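You operate a simulated robot arm through the tools that you are given. There is no shell and no other tool. Be economical: measure what you need, move in short steps, check, and stop when the job is done.

You are at the controls of a simulated robot arm. One attempt, no reset.

TASK
Fetch the 0.5 mm filter screen from the top of the tinting bench and stand it on the white board.
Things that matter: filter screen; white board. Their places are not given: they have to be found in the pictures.

It is judged by the outcome, as a careful person would: the job done as asked, and still so three seconds after it is handed in. It fails if anything else is knocked over, pushed out of place, dropped, spilled or broken.

THE ROBOT
A 7-joint arm with a two-finger parallel gripper, fixed in place. Base frame: the origin is at the foot of the arm, x ahead of it, y to its left, z up; the work surface is at about z = 0. Readings come in cm, rad, newtons and seconds.
With the tool pointing down near the work surface it reaches from about 24 to 62 cm from the base axis. Its first joint turns from -1.152 to 1.152 rad. Payload 2.6 kg.
Tool frame: the origin (TCP) lies between the finger pads and is the grasp point; the fingertips stand 3 cm ahead of it; z points along the fingers, y is the line along which they close. The gripper opens to 9.4 cm. The fingers are 2.8 cm wide and 1 cm thick; the gripper's body (5 by 9.6 cm) begins 5.5 cm behind the TCP.
Orientation is that of the tool frame in the base frame, as a unit quaternion [w, x, y, z]. With the fingers straight down and closing along the base's y, the tool's x points along the base's -x, its y along +y and its z along -z.

THE INTERFACE
- The arm moves only by the tool move_arm. Its argument "series" is a list of rows, each a list of 7 numbers: the finger opening in cm, from 0 to 9.4, then the shift along the tool's x, y, z in units of 50 mm (1.0 is 50 mm), then the turn, a rotation vector about the tool's x, y, z in units of 4 degrees (1.0 is 4 degrees). In form: [[jaw, dx, dy, dz, rx, ry, rz], ...]. A call has 1 to 20 rows; each row shifts and turns the commanded pose from where the row before left it, along the tool's axes as they then stand. A call with a number of a shift or a turn outside -1 to 1 is refused whole. A row lasts 0.2 s, in which the tool goes at most 5 cm and 0.15 rad; a call with a longer step from one row to the next is refused whole, and so is a gripper value outside its range. Where a pose cannot be reached the arm comes as near as it can. A force on the tool above 40 N (or 10 N above the force at the start of the call, whichever is more), or a blocked arm, ends the call early, and 0.2 s more pass. Each finger travels about 7.2 cm/s and halts on what it meets, pressing with about 33 N; the grip force reading is that of the motor and also rises with nothing between the fingers. The clock runs only during rows and for 0.2 s after the last one: add rows that do not move to give the fingers time. The reply holds the time, the measured pose of the TCP, the force on the tool along the base axes, the opening and the grip force, in the units named above and with some noise, and new pictures: "show" is both (left out), scene, wrist or none.
- Cameras (640 x 400 px; columns grow to the right, rows downward): "scene" is fixed at [-0.43, 40.36, 58.39]; the picture's right is [-0.95, -0.31, 0.00], its down [-0.15, 0.47, -0.87] and it looks along [0.27, -0.83, -0.49] (base axes); focal length 313 px, centre (320, 200). "wrist" rides on the gripper at [-3.7, 0, -5.8] in the tool frame; the picture's right is [0.00, -1.00, 0.00], its down [0.97, 0.00, -0.24] and it looks along [0.24, 0.00, 0.97] (tool axes); focal length 218 px, centre (320, 200).
- pixel_to_xyz(camera, pixels): for up to 12 pixels [column, row] of the newest picture of that camera ("zoom" is the newest enlarged one), the place [x, y, z] in the base frame of the surface seen there, good to about 0.3 cm, but the place of the scene camera against the robot may be out by one fixed shift of up to 2.5 cm in any direction. No time passes.
- enlarge(camera, box): a new picture of the part [left, top, right, bottom] of that camera's present view, enlarged. No time passes.
- close_job(): hands the job in; it is judged then, once.

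Work in short steps. Measure before you move; look again where a grasp or a placing could have gone wrong, and mend it. You have 60 turns and 120 pictures in all, those below and enlarged ones among them. Open the gripper and draw the arm clear of the work before you hand the job in, unless the task says otherwise; then end with one line.

The tools are called after "Emit:" as a command line: name --pt "numbers of a row" for each row, then --argument value for the rest, lists and objects as JSON in quotes. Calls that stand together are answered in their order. move_arm: Moves the arm, as the interface text tells. Its arguments: {"type":"object","properties":{"series":{"type":"array","items":{"type":"array","items":{"type":"number"}}},"show":{"type":"string","enum":["both","scene","wrist","none"]}},"required":["series"]} The other tools are called the same way: pixel_to_xyz (camera, pixels) gives the place of the surface under pixels of a picture; enlarge (camera, box) takes an enlarged picture of a part of a camera's view; close_job () hands the job in.

At the start:

```text
clock: 0.0
eef_pos: [28.27, -25.85, 28.0]
tool_rot: [-0.001, 0.0, 1.0, -0.001]
ft_force: [-0.5, 0.0, -0.1]
finger_gap: 9.39
finger_force: 0.0
```

scene: 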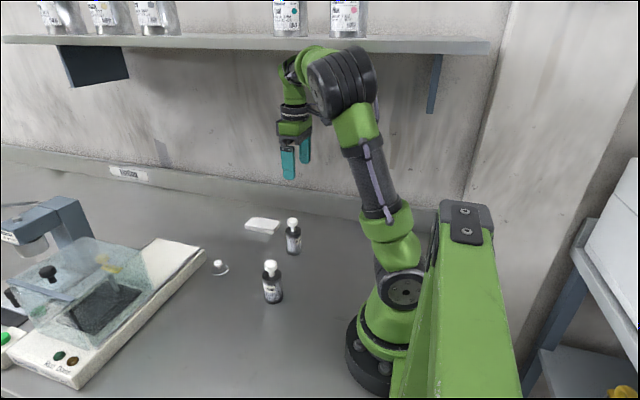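
wrist: 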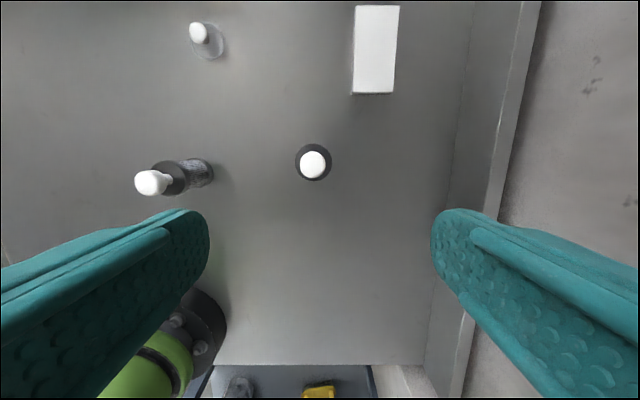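

The scene shows bottles, a small clear disc-like item at (218,267), a white rectangle at (262,226) and a machine at left. I enlarge to identify them.

Emit:
enlarge --camera "scene" --box '[190, 200, 320, 310]'

Emit:
enlarge --camera "scene" --box '[0, 190, 220, 398]'

Emit:
enlarge --camera "wrist" --box '[120, 0, 440, 200]'

Emit:
enlarge --camera "scene" --box '[0, 0, 400, 200]'

```text
3.64 times, centred on (255, 255) of scene
```

zoom: 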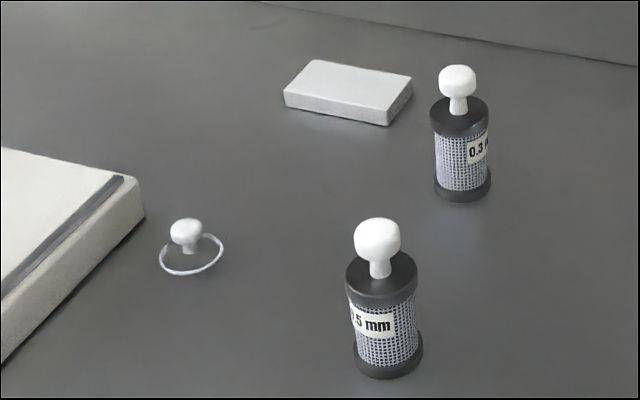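

```text
1.92 times, centred on (110, 294) of scene
```

zoom: 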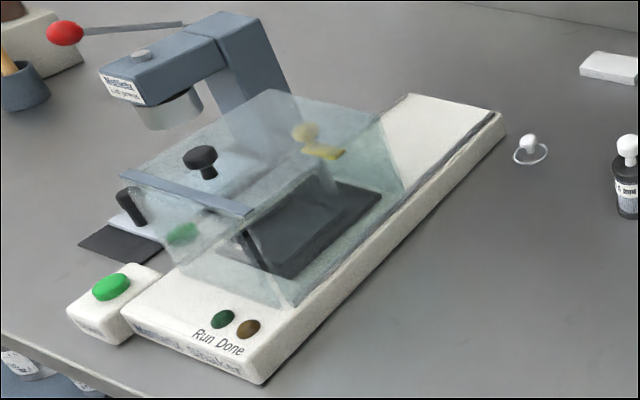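

```text
2.00 times, centred on (280, 100) of wrist
```

zoom: 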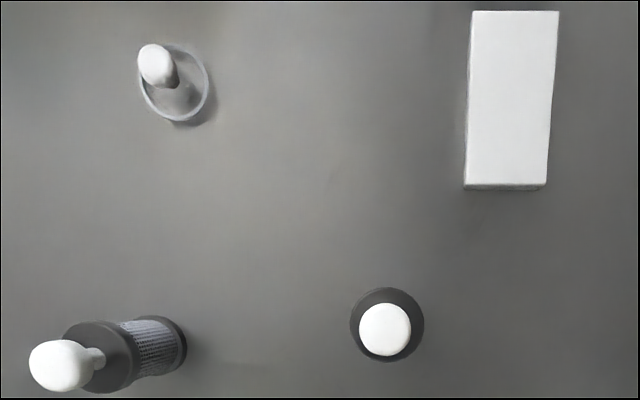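

```text
1.60 times, centred on (200, 100) of scene
```

zoom: 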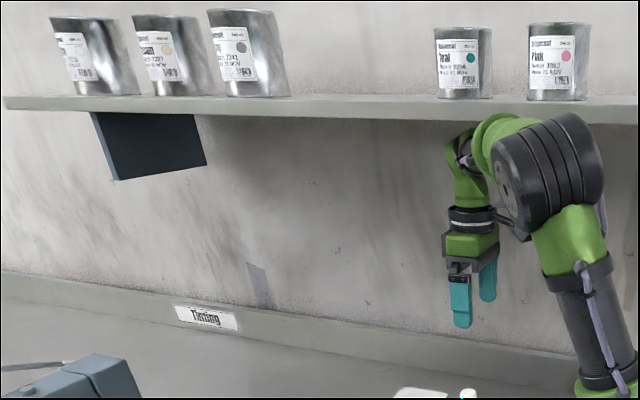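

The near filter (272,282) reads "?.5 mm", the far one 0.3. I zoom to confirm the label and measure filters and board with the wrist camera.

Emit:
pixel_to_xyz --camera "wrist" --pixels '[[150, 183], [313, 165], [356, 8], [398, 8], [394, 91], [354, 91], [203, 172], [198, 32], [375, 50], [172, 178]]'

Emit:
pixel_to_xyz --camera "scene" --pixels '[[270, 266], [272, 297], [292, 221], [262, 225], [246, 225], [276, 220], [254, 217], [274, 231], [272, 288], [265, 274], [280, 274]]'

Emit:
enlarge --camera "scene" --box '[252, 255, 292, 305]'

```text
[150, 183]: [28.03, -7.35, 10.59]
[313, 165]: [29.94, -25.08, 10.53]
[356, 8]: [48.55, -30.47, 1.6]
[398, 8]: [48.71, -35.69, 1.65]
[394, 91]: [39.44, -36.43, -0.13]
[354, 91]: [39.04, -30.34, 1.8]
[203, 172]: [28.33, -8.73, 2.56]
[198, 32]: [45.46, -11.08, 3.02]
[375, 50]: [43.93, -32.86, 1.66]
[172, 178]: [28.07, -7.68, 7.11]
```

```text
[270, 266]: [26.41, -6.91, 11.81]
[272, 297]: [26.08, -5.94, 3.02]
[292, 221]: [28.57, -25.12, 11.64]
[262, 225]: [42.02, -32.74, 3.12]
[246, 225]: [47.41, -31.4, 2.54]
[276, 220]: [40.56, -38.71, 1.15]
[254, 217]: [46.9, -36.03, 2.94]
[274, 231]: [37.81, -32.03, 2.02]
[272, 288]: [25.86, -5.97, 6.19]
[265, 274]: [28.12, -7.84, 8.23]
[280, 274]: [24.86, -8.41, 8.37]
```

```text
8.00 times, centred on (272, 280) of scene
```

zoom: 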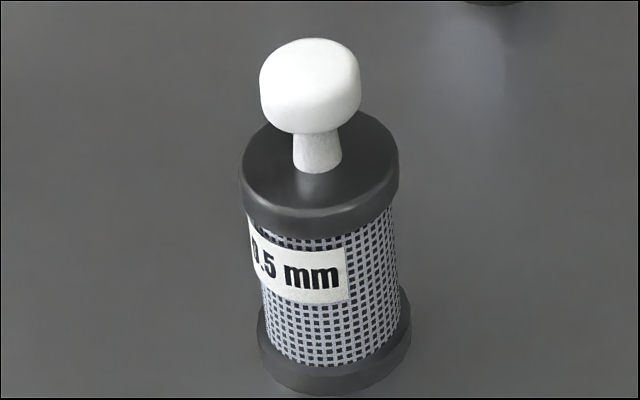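

The label reads 0.5 mm, and the filter is at about (28, -7), body ~3.8 cm wide, knob top ~10.6; board spans x 39–49, y -30.4 to -36, top z 1.65. I move above the filter at constant height and look.

Emit:
move_arm --pt "9.4 0.01 0.63 0 0 0 0" --pt "9.4 0.01 0.63 0 0 0 0" --pt "9.4 0.01 0.63 0 0 0 0" --pt "9.4 0.01 0.63 0 0 0 0" --pt "9.4 0.01 0.63 0 0 0 0" --pt "9.4 0.01 0.63 0 0 0 0" --pt "9.4 0 0 0 0 0 0" --pt "9.4 0 0 0 0 0 0"

```text
clock: 1.8
eef_pos: [28.09, -7.01, 28.08]
tool_rot: [0.001, 0.0, 1.0, 0.0]
ft_force: [0.4, 0.0, 0.2]
finger_gap: 9.37
finger_force: 0.1
```

scene: 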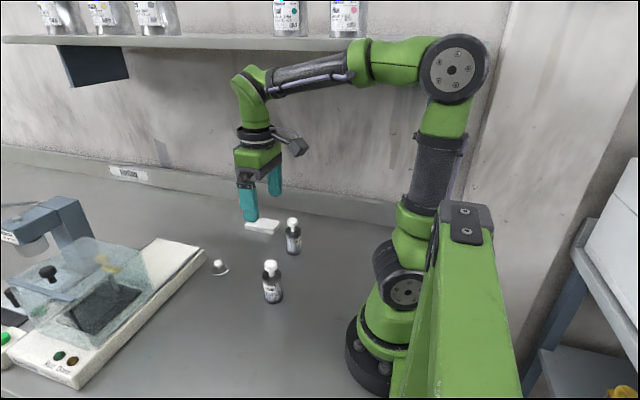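
wrist: 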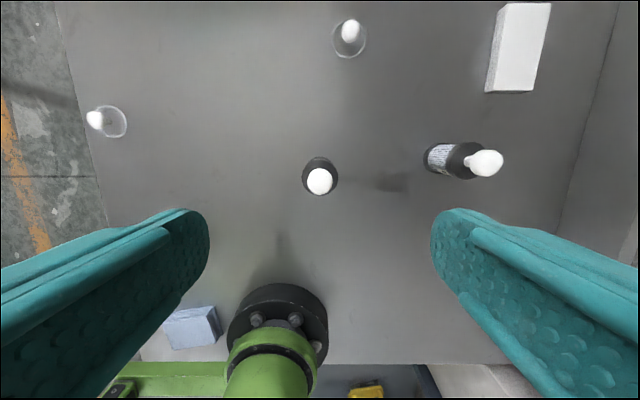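

The filter's knob is at (320,181), centred in columns. I measure its knob, ring edges and base.

Emit:
pixel_to_xyz --camera "wrist" --pixels '[[320, 181], [309, 181], [331, 181], [320, 170], [320, 192], [320, 163], [305, 178], [335, 178], [320, 158], [105, 122], [350, 30]]'

Emit:
enlarge --camera "wrist" --box '[280, 145, 360, 205]'

```text
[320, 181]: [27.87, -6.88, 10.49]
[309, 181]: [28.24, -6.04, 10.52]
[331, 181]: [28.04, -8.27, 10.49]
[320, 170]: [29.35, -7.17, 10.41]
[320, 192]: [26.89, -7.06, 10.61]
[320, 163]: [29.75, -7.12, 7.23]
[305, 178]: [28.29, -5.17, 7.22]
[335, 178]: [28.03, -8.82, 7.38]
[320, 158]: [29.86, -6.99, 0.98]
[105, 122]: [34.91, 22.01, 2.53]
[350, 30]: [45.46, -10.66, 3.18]
```

```text
6.67 times, centred on (320, 175) of wrist
```

zoom: 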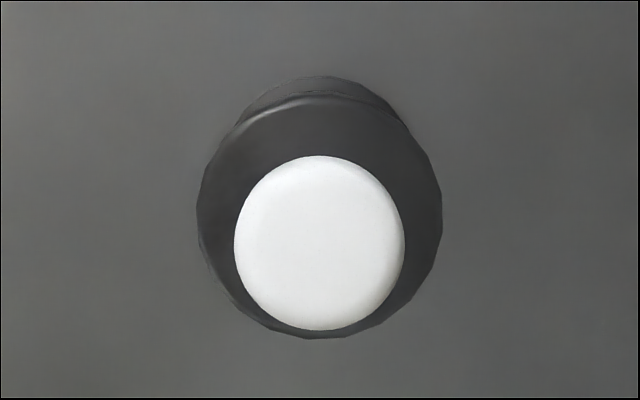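

Filter centre is (28.1, -7.05), cap 4 cm wide at z 7.3, knob top 10.5. I descend straight to TCP z≈12, then on to 6.3 with the fingers astride.

Emit:
move_arm --pt "9.4 0 0 0.64 0 0 0" --pt "9.4 0 0 0.64 0 0 0" --pt "9.4 0 0 0.64 0 0 0" --pt "9.4 0 0 0.64 0 0 0" --pt "9.4 0 0 0.64 0 0 0" --pt "9.4 0 0 0 0 0 0"

```text
clock: 3.2
eef_pos: [27.92, -6.84, 11.99]
tool_rot: [0.0, 0.0, 1.0, -0.001]
ft_force: [0.0, 0.1, 0.2]
finger_gap: 9.4
finger_force: 0.1
```

scene: 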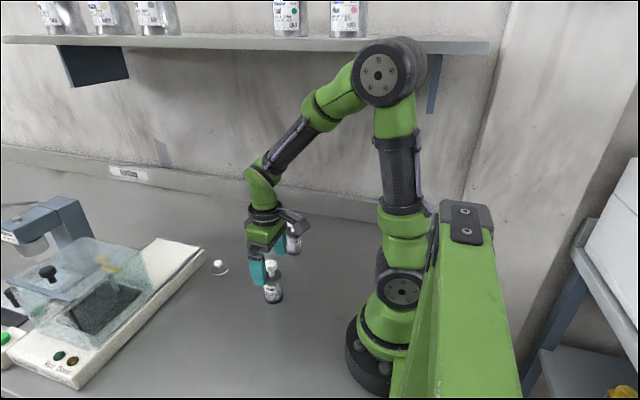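
wrist: 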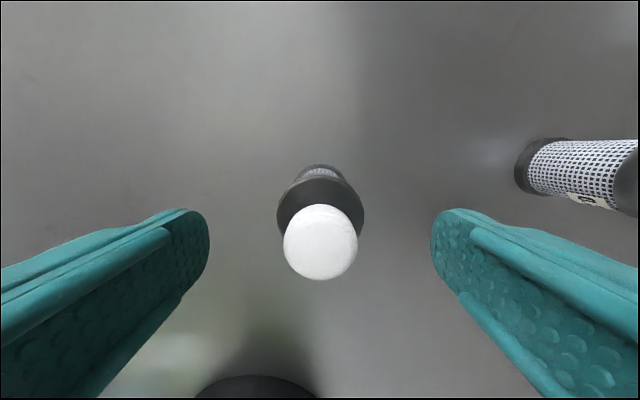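

The knob at (320,242) is centred between the fingers, about 0.2 cm forward of the TCP. I correct that, go down 5.7 cm and close.

Emit:
move_arm --pt "9.4 -0.04 0 0.3 0 0 0" --pt "9.4 0 0 0.42 0 0 0" --pt "9.4 0 0 0.42 0 0 0" --pt "9.4 0 0 0 0 0 0"

Emit:
move_arm --pt "7 0 0 0 0 0 0" --pt "5.5 0 0 0 0 0 0" --pt "4.5 0 0 0 0 0 0" --pt "3.8 0 0 0 0 0 0" --pt "3.4 0 0 0 0 0 0" --pt "3.4 0 0 0 0 0 0"

```text
clock: 4.2
eef_pos: [28.03, -7.14, 6.24]
tool_rot: [-0.001, 0.0, 1.0, 0.0]
ft_force: [-0.6, -0.4, 0.1]
finger_gap: 9.4
finger_force: 0.0
```

scene: 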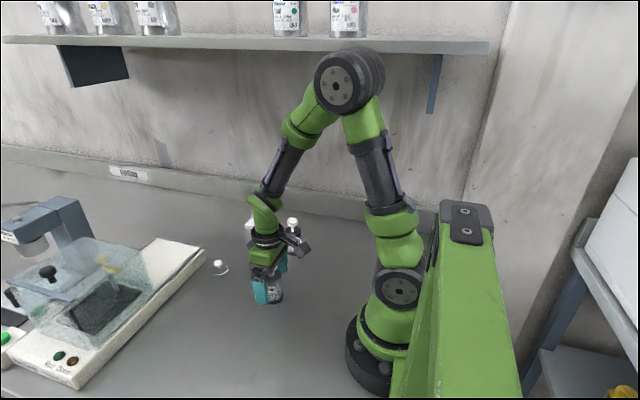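
wrist: 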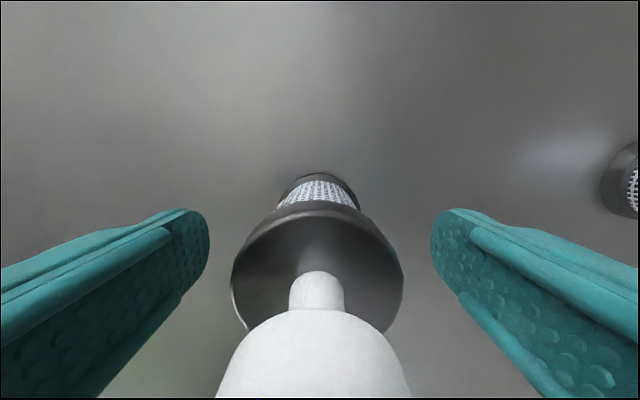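

```text
clock: 5.6
eef_pos: [27.99, -7.04, 6.37]
tool_rot: [0.0, 0.001, 1.0, 0.0]
ft_force: [0.0, 1.3, 0.2]
finger_gap: 4.49
finger_force: 33.4
```

scene: 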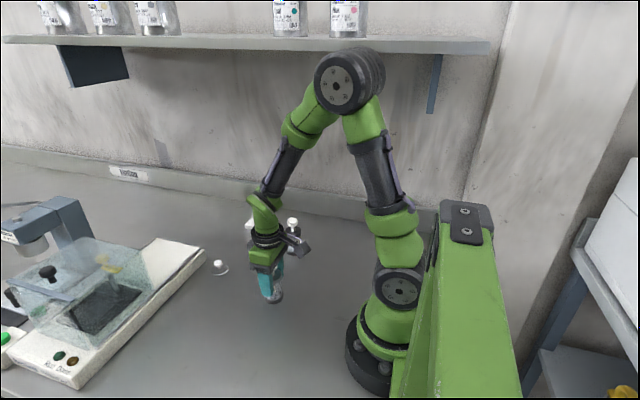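
wrist: 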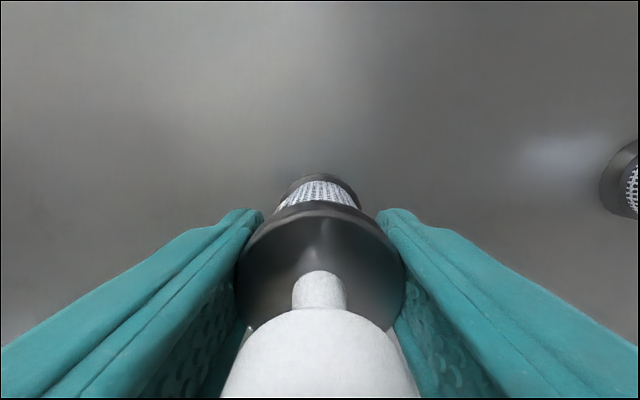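

The fingers stopped at 4.49 cm on the cap ring with 33 N. I lift gently 14 cm and check hold.

Emit:
move_arm --pt "3.4 0 0 -0.15 0 0 0" --pt "3.4 0 0 -0.3 0 0 0" --pt "3.4 0 0 -0.5 0 0 0" --pt "3.4 0 0 -0.6 0 0 0" --pt "3.4 0 0 -0.6 0 0 0" --pt "3.4 0 0 -0.5 0 0 0" --pt "3.4 0 0 -0.2 0 0 0" --pt "3.4 0 0 0 0 0 0"

```text
clock: 7.4
eef_pos: [28.14, -6.73, 20.47]
tool_rot: [0.0, 0.0, 1.0, 0.0]
ft_force: [-0.1, 0.2, -2.5]
finger_gap: 4.44
finger_force: 33.0
```

scene: 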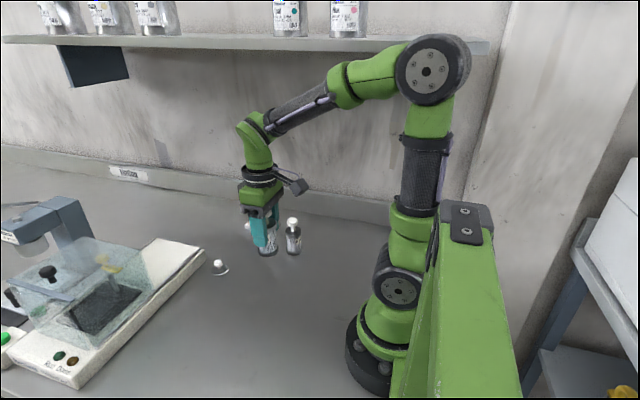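
wrist: 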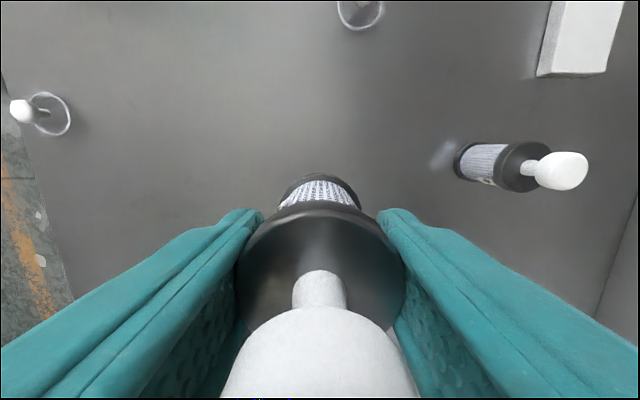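

The filter is held upright (weight −2.5 N). Before moving over the board I measure the shelf edge, backsplash and board for clearance.

Emit:
pixel_to_xyz --camera "scene" --pixels '[[100, 47], [250, 50], [370, 50], [480, 50], [100, 38], [250, 120], [200, 185], [350, 200], [95, 65], [433, 80], [257, 230]]'

Emit:
pixel_to_xyz --camera "wrist" --pixels '[[545, 68], [605, 68], [590, 30], [556, 5], [620, 5], [620, 220], [632, 220], [550, 165]]'

```text
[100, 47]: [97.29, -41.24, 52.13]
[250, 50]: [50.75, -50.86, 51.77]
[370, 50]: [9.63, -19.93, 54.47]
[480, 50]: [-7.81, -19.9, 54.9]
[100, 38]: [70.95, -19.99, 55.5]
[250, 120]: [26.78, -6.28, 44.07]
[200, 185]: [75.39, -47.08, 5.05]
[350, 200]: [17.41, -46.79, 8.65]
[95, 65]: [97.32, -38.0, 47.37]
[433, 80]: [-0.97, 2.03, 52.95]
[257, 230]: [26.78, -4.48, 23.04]
```

```text
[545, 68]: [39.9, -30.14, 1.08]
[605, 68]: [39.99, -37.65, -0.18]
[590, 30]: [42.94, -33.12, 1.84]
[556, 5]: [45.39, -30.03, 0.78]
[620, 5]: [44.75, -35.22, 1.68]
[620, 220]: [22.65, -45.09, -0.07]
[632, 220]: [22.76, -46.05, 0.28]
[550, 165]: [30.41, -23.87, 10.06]
```

The shelf's front edge is at y≈-20, z 52–55, so I keep low. The path goes out in x to 44 at y≈-7 while sinking to z≈16, staying clear of the 0.3 filter at (30,-25).

Emit:
move_arm --pt "3.4 -0.3 0 0 0 0 0" --pt "3.4 -0.5 0 0.15 0 0 0" --pt "3.4 -0.6 0 0.25 0 0 0" --pt "3.4 -0.6 0 0.25 0 0 0" --pt "3.4 -0.6 0 0.15 0 0 0" --pt "3.4 -0.4 0 0.1 0 0 0" --pt "3.4 -0.17 0 0 0 0 0" --pt "3.4 0 0 0 0 0 0"

```text
clock: 9.2
eef_pos: [43.92, -6.77, 16.19]
tool_rot: [0.0, 0.0, 1.0, 0.0]
ft_force: [-0.4, 0.2, -2.1]
finger_gap: 4.47
finger_force: 32.8
```

scene: 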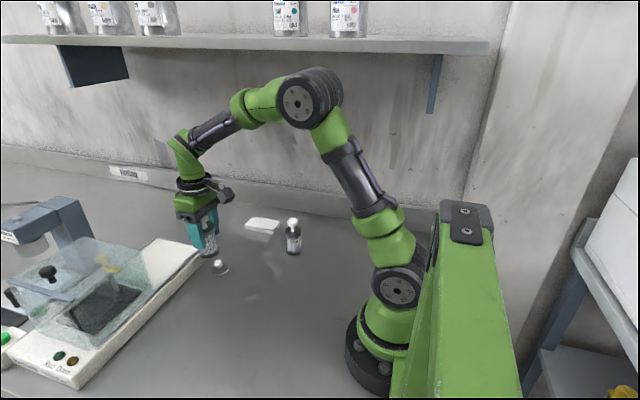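
wrist: 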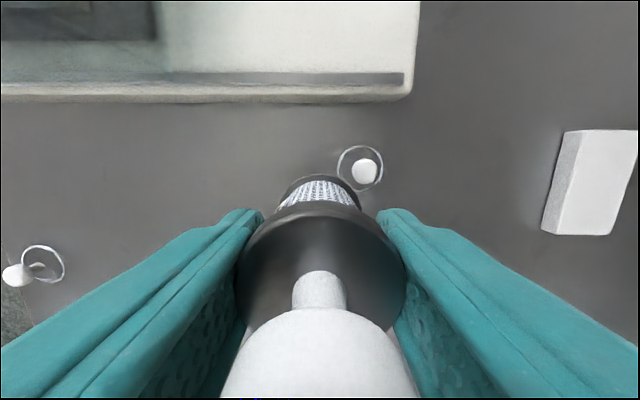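

The filter is still held. I check the elbow's height and the board position before the sideways move.

Emit:
pixel_to_xyz --camera "scene" --pixels '[[297, 100], [315, 72], [290, 78], [245, 95], [215, 120]]'

Emit:
pixel_to_xyz --camera "wrist" --pixels '[[566, 136], [634, 136], [560, 228], [608, 228], [595, 180], [545, 230]]'

```text
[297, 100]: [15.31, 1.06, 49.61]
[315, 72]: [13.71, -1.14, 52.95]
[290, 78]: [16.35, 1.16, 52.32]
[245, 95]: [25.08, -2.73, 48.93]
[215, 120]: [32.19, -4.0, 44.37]
```

```text
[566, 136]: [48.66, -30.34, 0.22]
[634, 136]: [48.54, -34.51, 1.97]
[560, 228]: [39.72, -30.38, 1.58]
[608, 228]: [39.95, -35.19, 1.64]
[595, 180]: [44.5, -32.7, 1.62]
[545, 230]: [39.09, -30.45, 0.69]
```

Elbow top is ~54 cm at r≈15 and will stay in front of the shelf (y>-20), lower as the arm stretches. I move 13 cm toward the board first, and check.

Emit:
move_arm --pt "3.4 0 -0.3 0 0 0 0" --pt "3.4 0 -0.5 0 0 0 0" --pt "3.4 0 -0.6 0 0 0 0" --pt "3.4 0 -0.6 0 0 0 0" --pt "3.4 0 -0.4 0 0 0 0" --pt "3.4 0 -0.2 0 0 0 0" --pt "3.4 0 0 0 0 0 0" --show "scene"

```text
clock: 10.8
eef_pos: [43.88, -19.94, 16.18]
tool_rot: [0.0, 0.0, 1.0, 0.0]
ft_force: [-0.1, -0.3, -2.4]
finger_gap: 4.45
finger_force: 32.9
```

scene: 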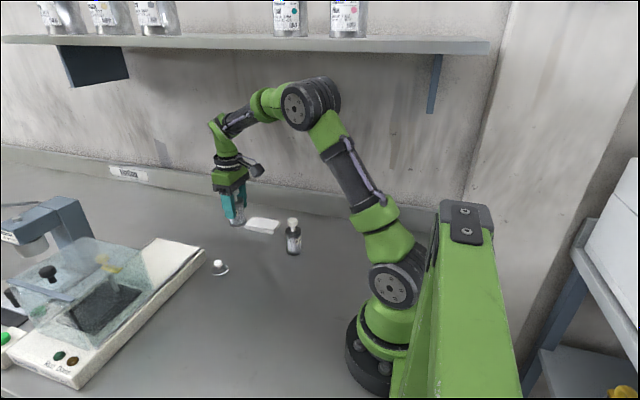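

The arm is well below the shelf. I go the remaining 13 cm to over the board centre (44,-33).

Emit:
move_arm --pt "3.4 -0.02 -0.3 0 0 0 0" --pt "3.4 0 -0.5 0 0 0 0" --pt "3.4 0 -0.6 0 0 0 0" --pt "3.4 0 -0.6 0 0 0 0" --pt "3.4 0 -0.4 0 0 0 0" --pt "3.4 0 -0.21 0 0 0 0" --pt "3.4 0 0 0 0 0 0" --pt "3.4 0 0 0 0 0 0"

```text
clock: 12.6
eef_pos: [44.12, -33.04, 15.94]
tool_rot: [0.0, 0.0, 1.0, 0.0]
ft_force: [-0.9, 0.5, -1.4]
finger_gap: 4.46
finger_force: 33.2
```

scene: 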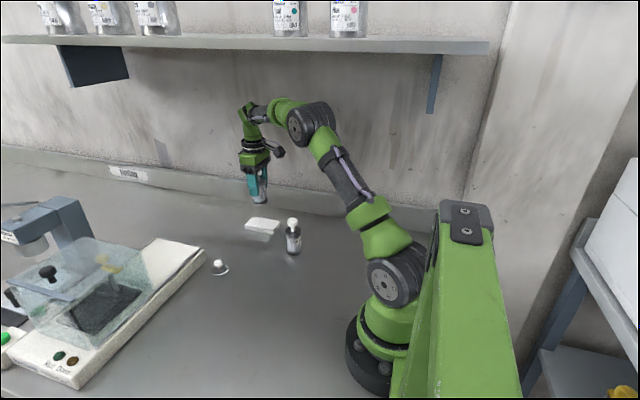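
wrist: 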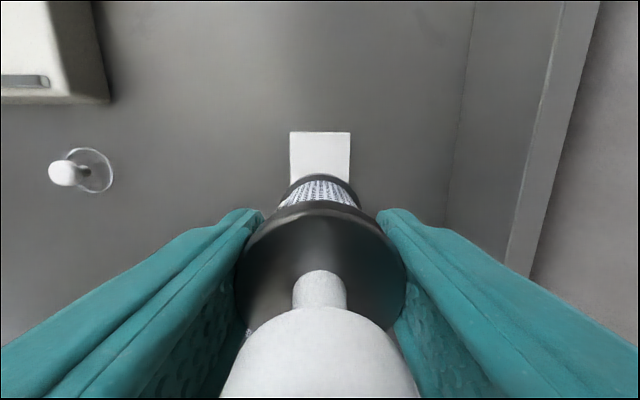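

The board (cols 290–350) is centred under the filter. I lower to TCP z≈9 (filter foot ~1 cm above the board).

Emit:
move_arm --pt "3.4 0 0 0.25 0 0 0" --pt "3.4 0 0 0.4 0 0 0" --pt "3.4 0 0 0.4 0 0 0" --pt "3.4 0 0 0.25 0 0 0" --pt "3.4 0 0 0.1 0 0 0" --pt "3.4 0 0 0 0 0 0"

Emit:
enlarge --camera "scene" --box '[220, 180, 310, 250]'

```text
clock: 14.0
eef_pos: [44.07, -32.82, 9.03]
tool_rot: [0.0, 0.0, 1.0, 0.0]
ft_force: [0.1, -0.6, -1.7]
finger_gap: 4.48
finger_force: 33.3
```

scene: 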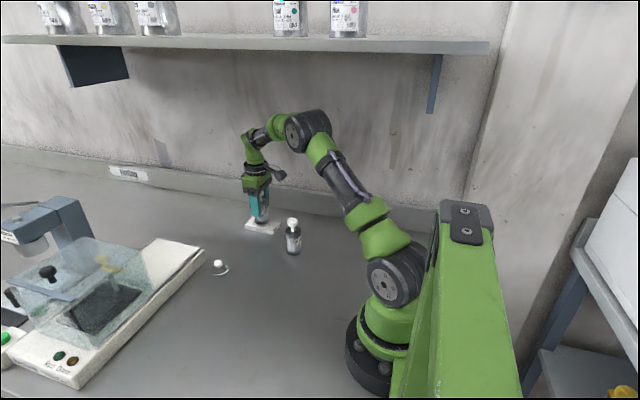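
wrist: 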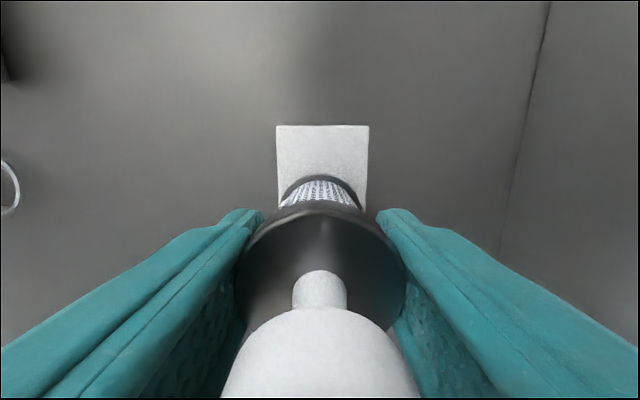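

```text
5.71 times, centred on (265, 215) of scene
```

zoom: 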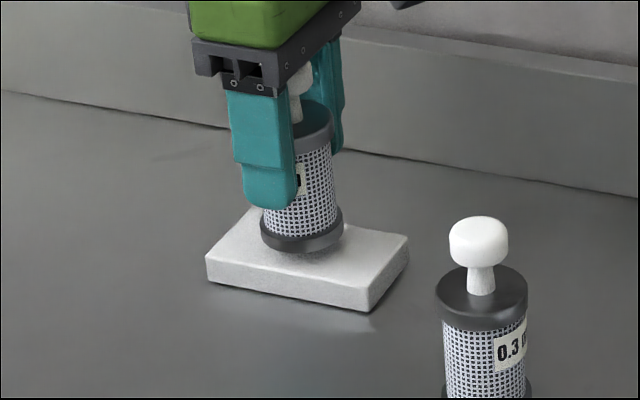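

The foot hovers ~1 cm above the board and is centred. I lower in small steps, watching the force.

Emit:
move_arm --pt "3.4 0 0 0.06 0 0 0" --pt "3.4 0 0 0.05 0 0 0" --pt "3.4 0 0 0.05 0 0 0" --pt "3.4 0 0 0 0 0 0" --show "none"

Emit:
enlarge --camera "scene" --box '[235, 200, 290, 240]'

```text
clock: 15.0
eef_pos: [44.17, -32.87, 8.25]
tool_rot: [0.0, 0.0, 1.0, 0.0]
ft_force: [1.0, 0.3, -2.1]
finger_gap: 4.46
finger_force: 32.7
```

```text
10.00 times, centred on (262, 220) of scene
```

zoom: 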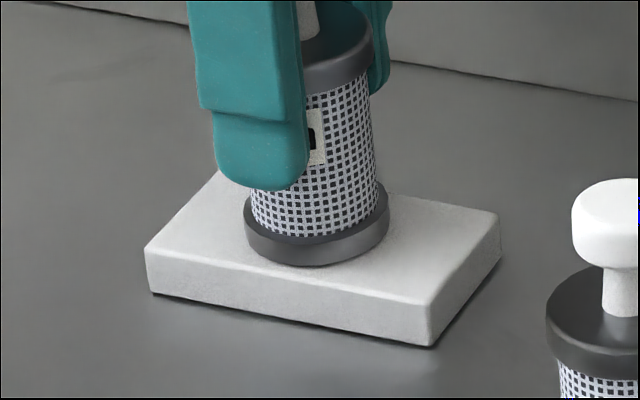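

Still free (−2.1 N), only a few mm to go. I lower 0.2 cm, then check.

Emit:
move_arm --pt "3.4 0 0 0.03 0 0 0" --pt "3.4 0 0 0.015 0 0 0" --pt "3.4 0 0 0 0 0 0" --show "none"

Emit:
move_arm --pt "3.4 0 0 0.015 0 0 0" --pt "3.4 0 0 0 0 0 0" --show "none"

```text
clock: 15.8
eef_pos: [44.03, -32.94, 8.12]
tool_rot: [0.0, 0.0, 1.0, 0.0]
ft_force: [-1.1, 0.5, 2.0]
finger_gap: 4.45
finger_force: 32.9
```

```text
clock: 16.4
eef_pos: [44.18, -33.02, 8.02]
tool_rot: [0.001, 0.0, 1.0, 0.0]
ft_force: [-2.2, 1.6, 8.9]
finger_gap: 4.47
finger_force: 32.9
```

Force turned to +8.9 N, so the foot rests on the board. I relax by 0.05 cm and open the fingers gradually.

Emit:
move_arm --pt "3.4 0 0 -0.012 0 0 0" --pt "4.4 0 0 0 0 0 0" --pt "4.8 0 0 0 0 0 0" --pt "5.4 0 0 0 0 0 0" --pt "6.4 0 0 0 0 0 0" --pt "7.6 0 0 0 0 0 0" --pt "8.8 0 0 0 0 0 0" --pt "8.8 0 0 0 0 0 0"

Emit:
enlarge --camera "scene" --box '[220, 180, 310, 250]'

```text
clock: 18.2
eef_pos: [44.15, -32.8, 8.02]
tool_rot: [0.0, 0.0, 1.0, 0.0]
ft_force: [0.1, -1.0, -0.1]
finger_gap: 8.81
finger_force: 0.2
```

scene: 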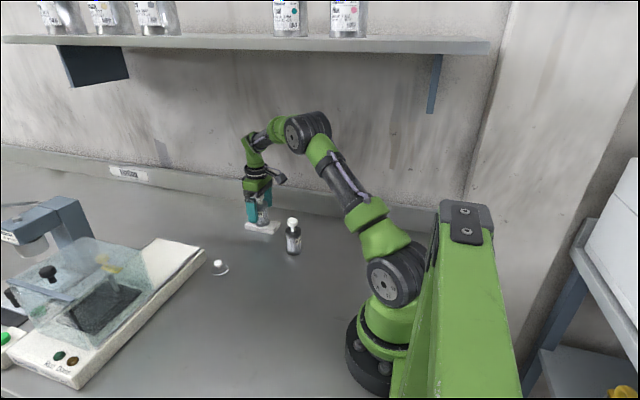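
wrist: 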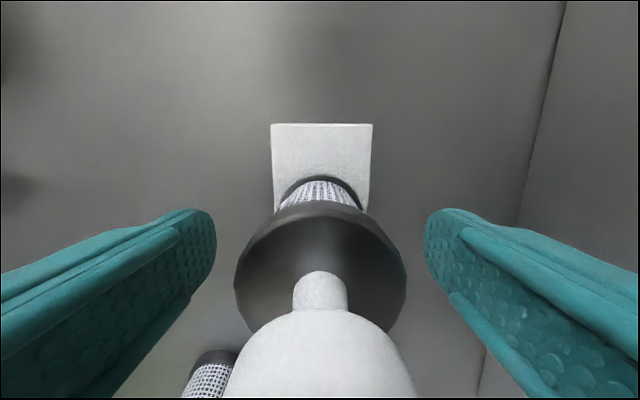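

```text
5.71 times, centred on (265, 215) of scene
```

zoom: 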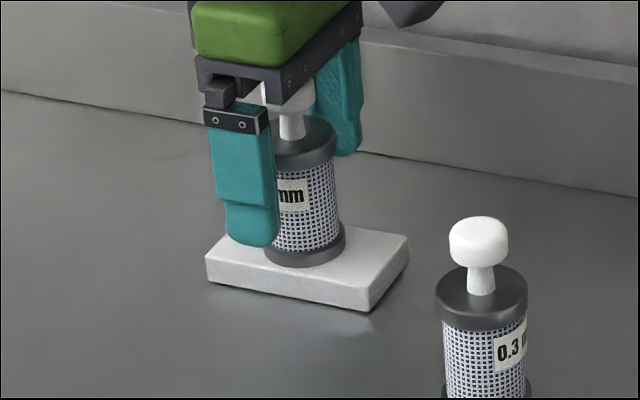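

The filter stands free and upright on the board. I rise straight up 10 cm, then draw away in +y.

Emit:
move_arm --pt "8.8 0 0 -0.2 0 0 0" --pt "8.8 0 0 -0.4 0 0 0" --pt "8.8 0 0 -0.5 0 0 0" --pt "8.8 0 0 -0.5 0 0 0" --pt "8.8 0 0 -0.4 0 0 0" --pt "8.8 0 0 0 0 0 0" --pt "8.8 0 0.4 0 0 0 0" --pt "8.8 0 0.6 0 0 0 0" --pt "8.8 0 0.6 0 0 0 0" --pt "8.8 0 0.6 0 0 0 0" --pt "8.8 0 0.4 0 0 0 0" --pt "8.8 0 0 0 0 0 0"

Emit:
enlarge --camera "scene" --box '[190, 180, 320, 280]'

```text
clock: 20.8
eef_pos: [44.22, -19.83, 17.99]
tool_rot: [0.0, -0.001, 1.0, 0.0]
ft_force: [0.2, 0.3, -0.1]
finger_gap: 8.8
finger_force: 0.1
```

scene: 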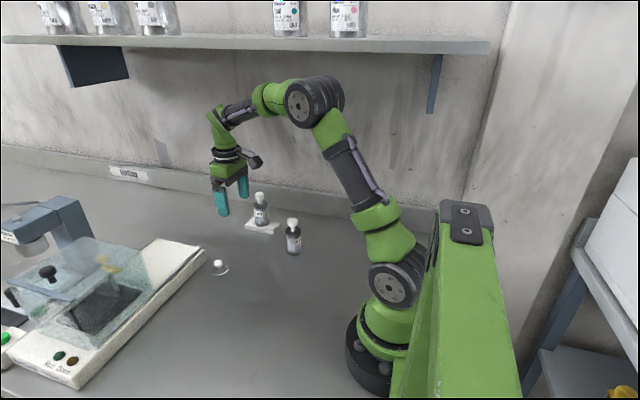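
wrist: 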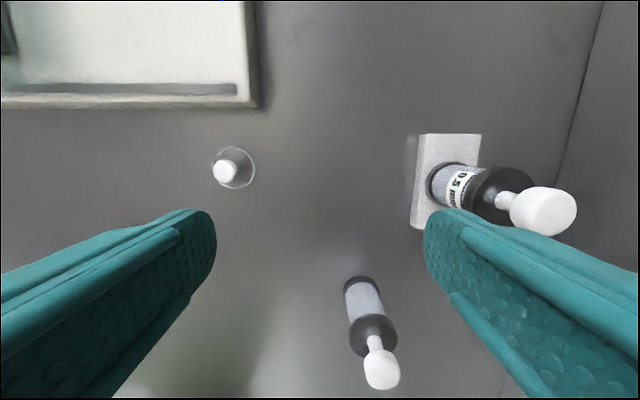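

```text
4.00 times, centred on (255, 230) of scene
```

zoom: 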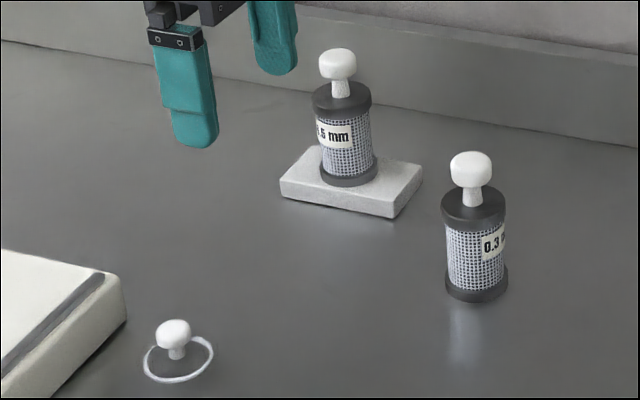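

The 0.5 mm filter stands upright in the middle of the board, nothing else has moved, and the arm is clear. I hand in.

Emit:
close_job

```text
The job is handed in.
```

The 0.5 mm filter screen is standing upright on the white board, nothing else was moved, and the arm is clear with the gripper open.
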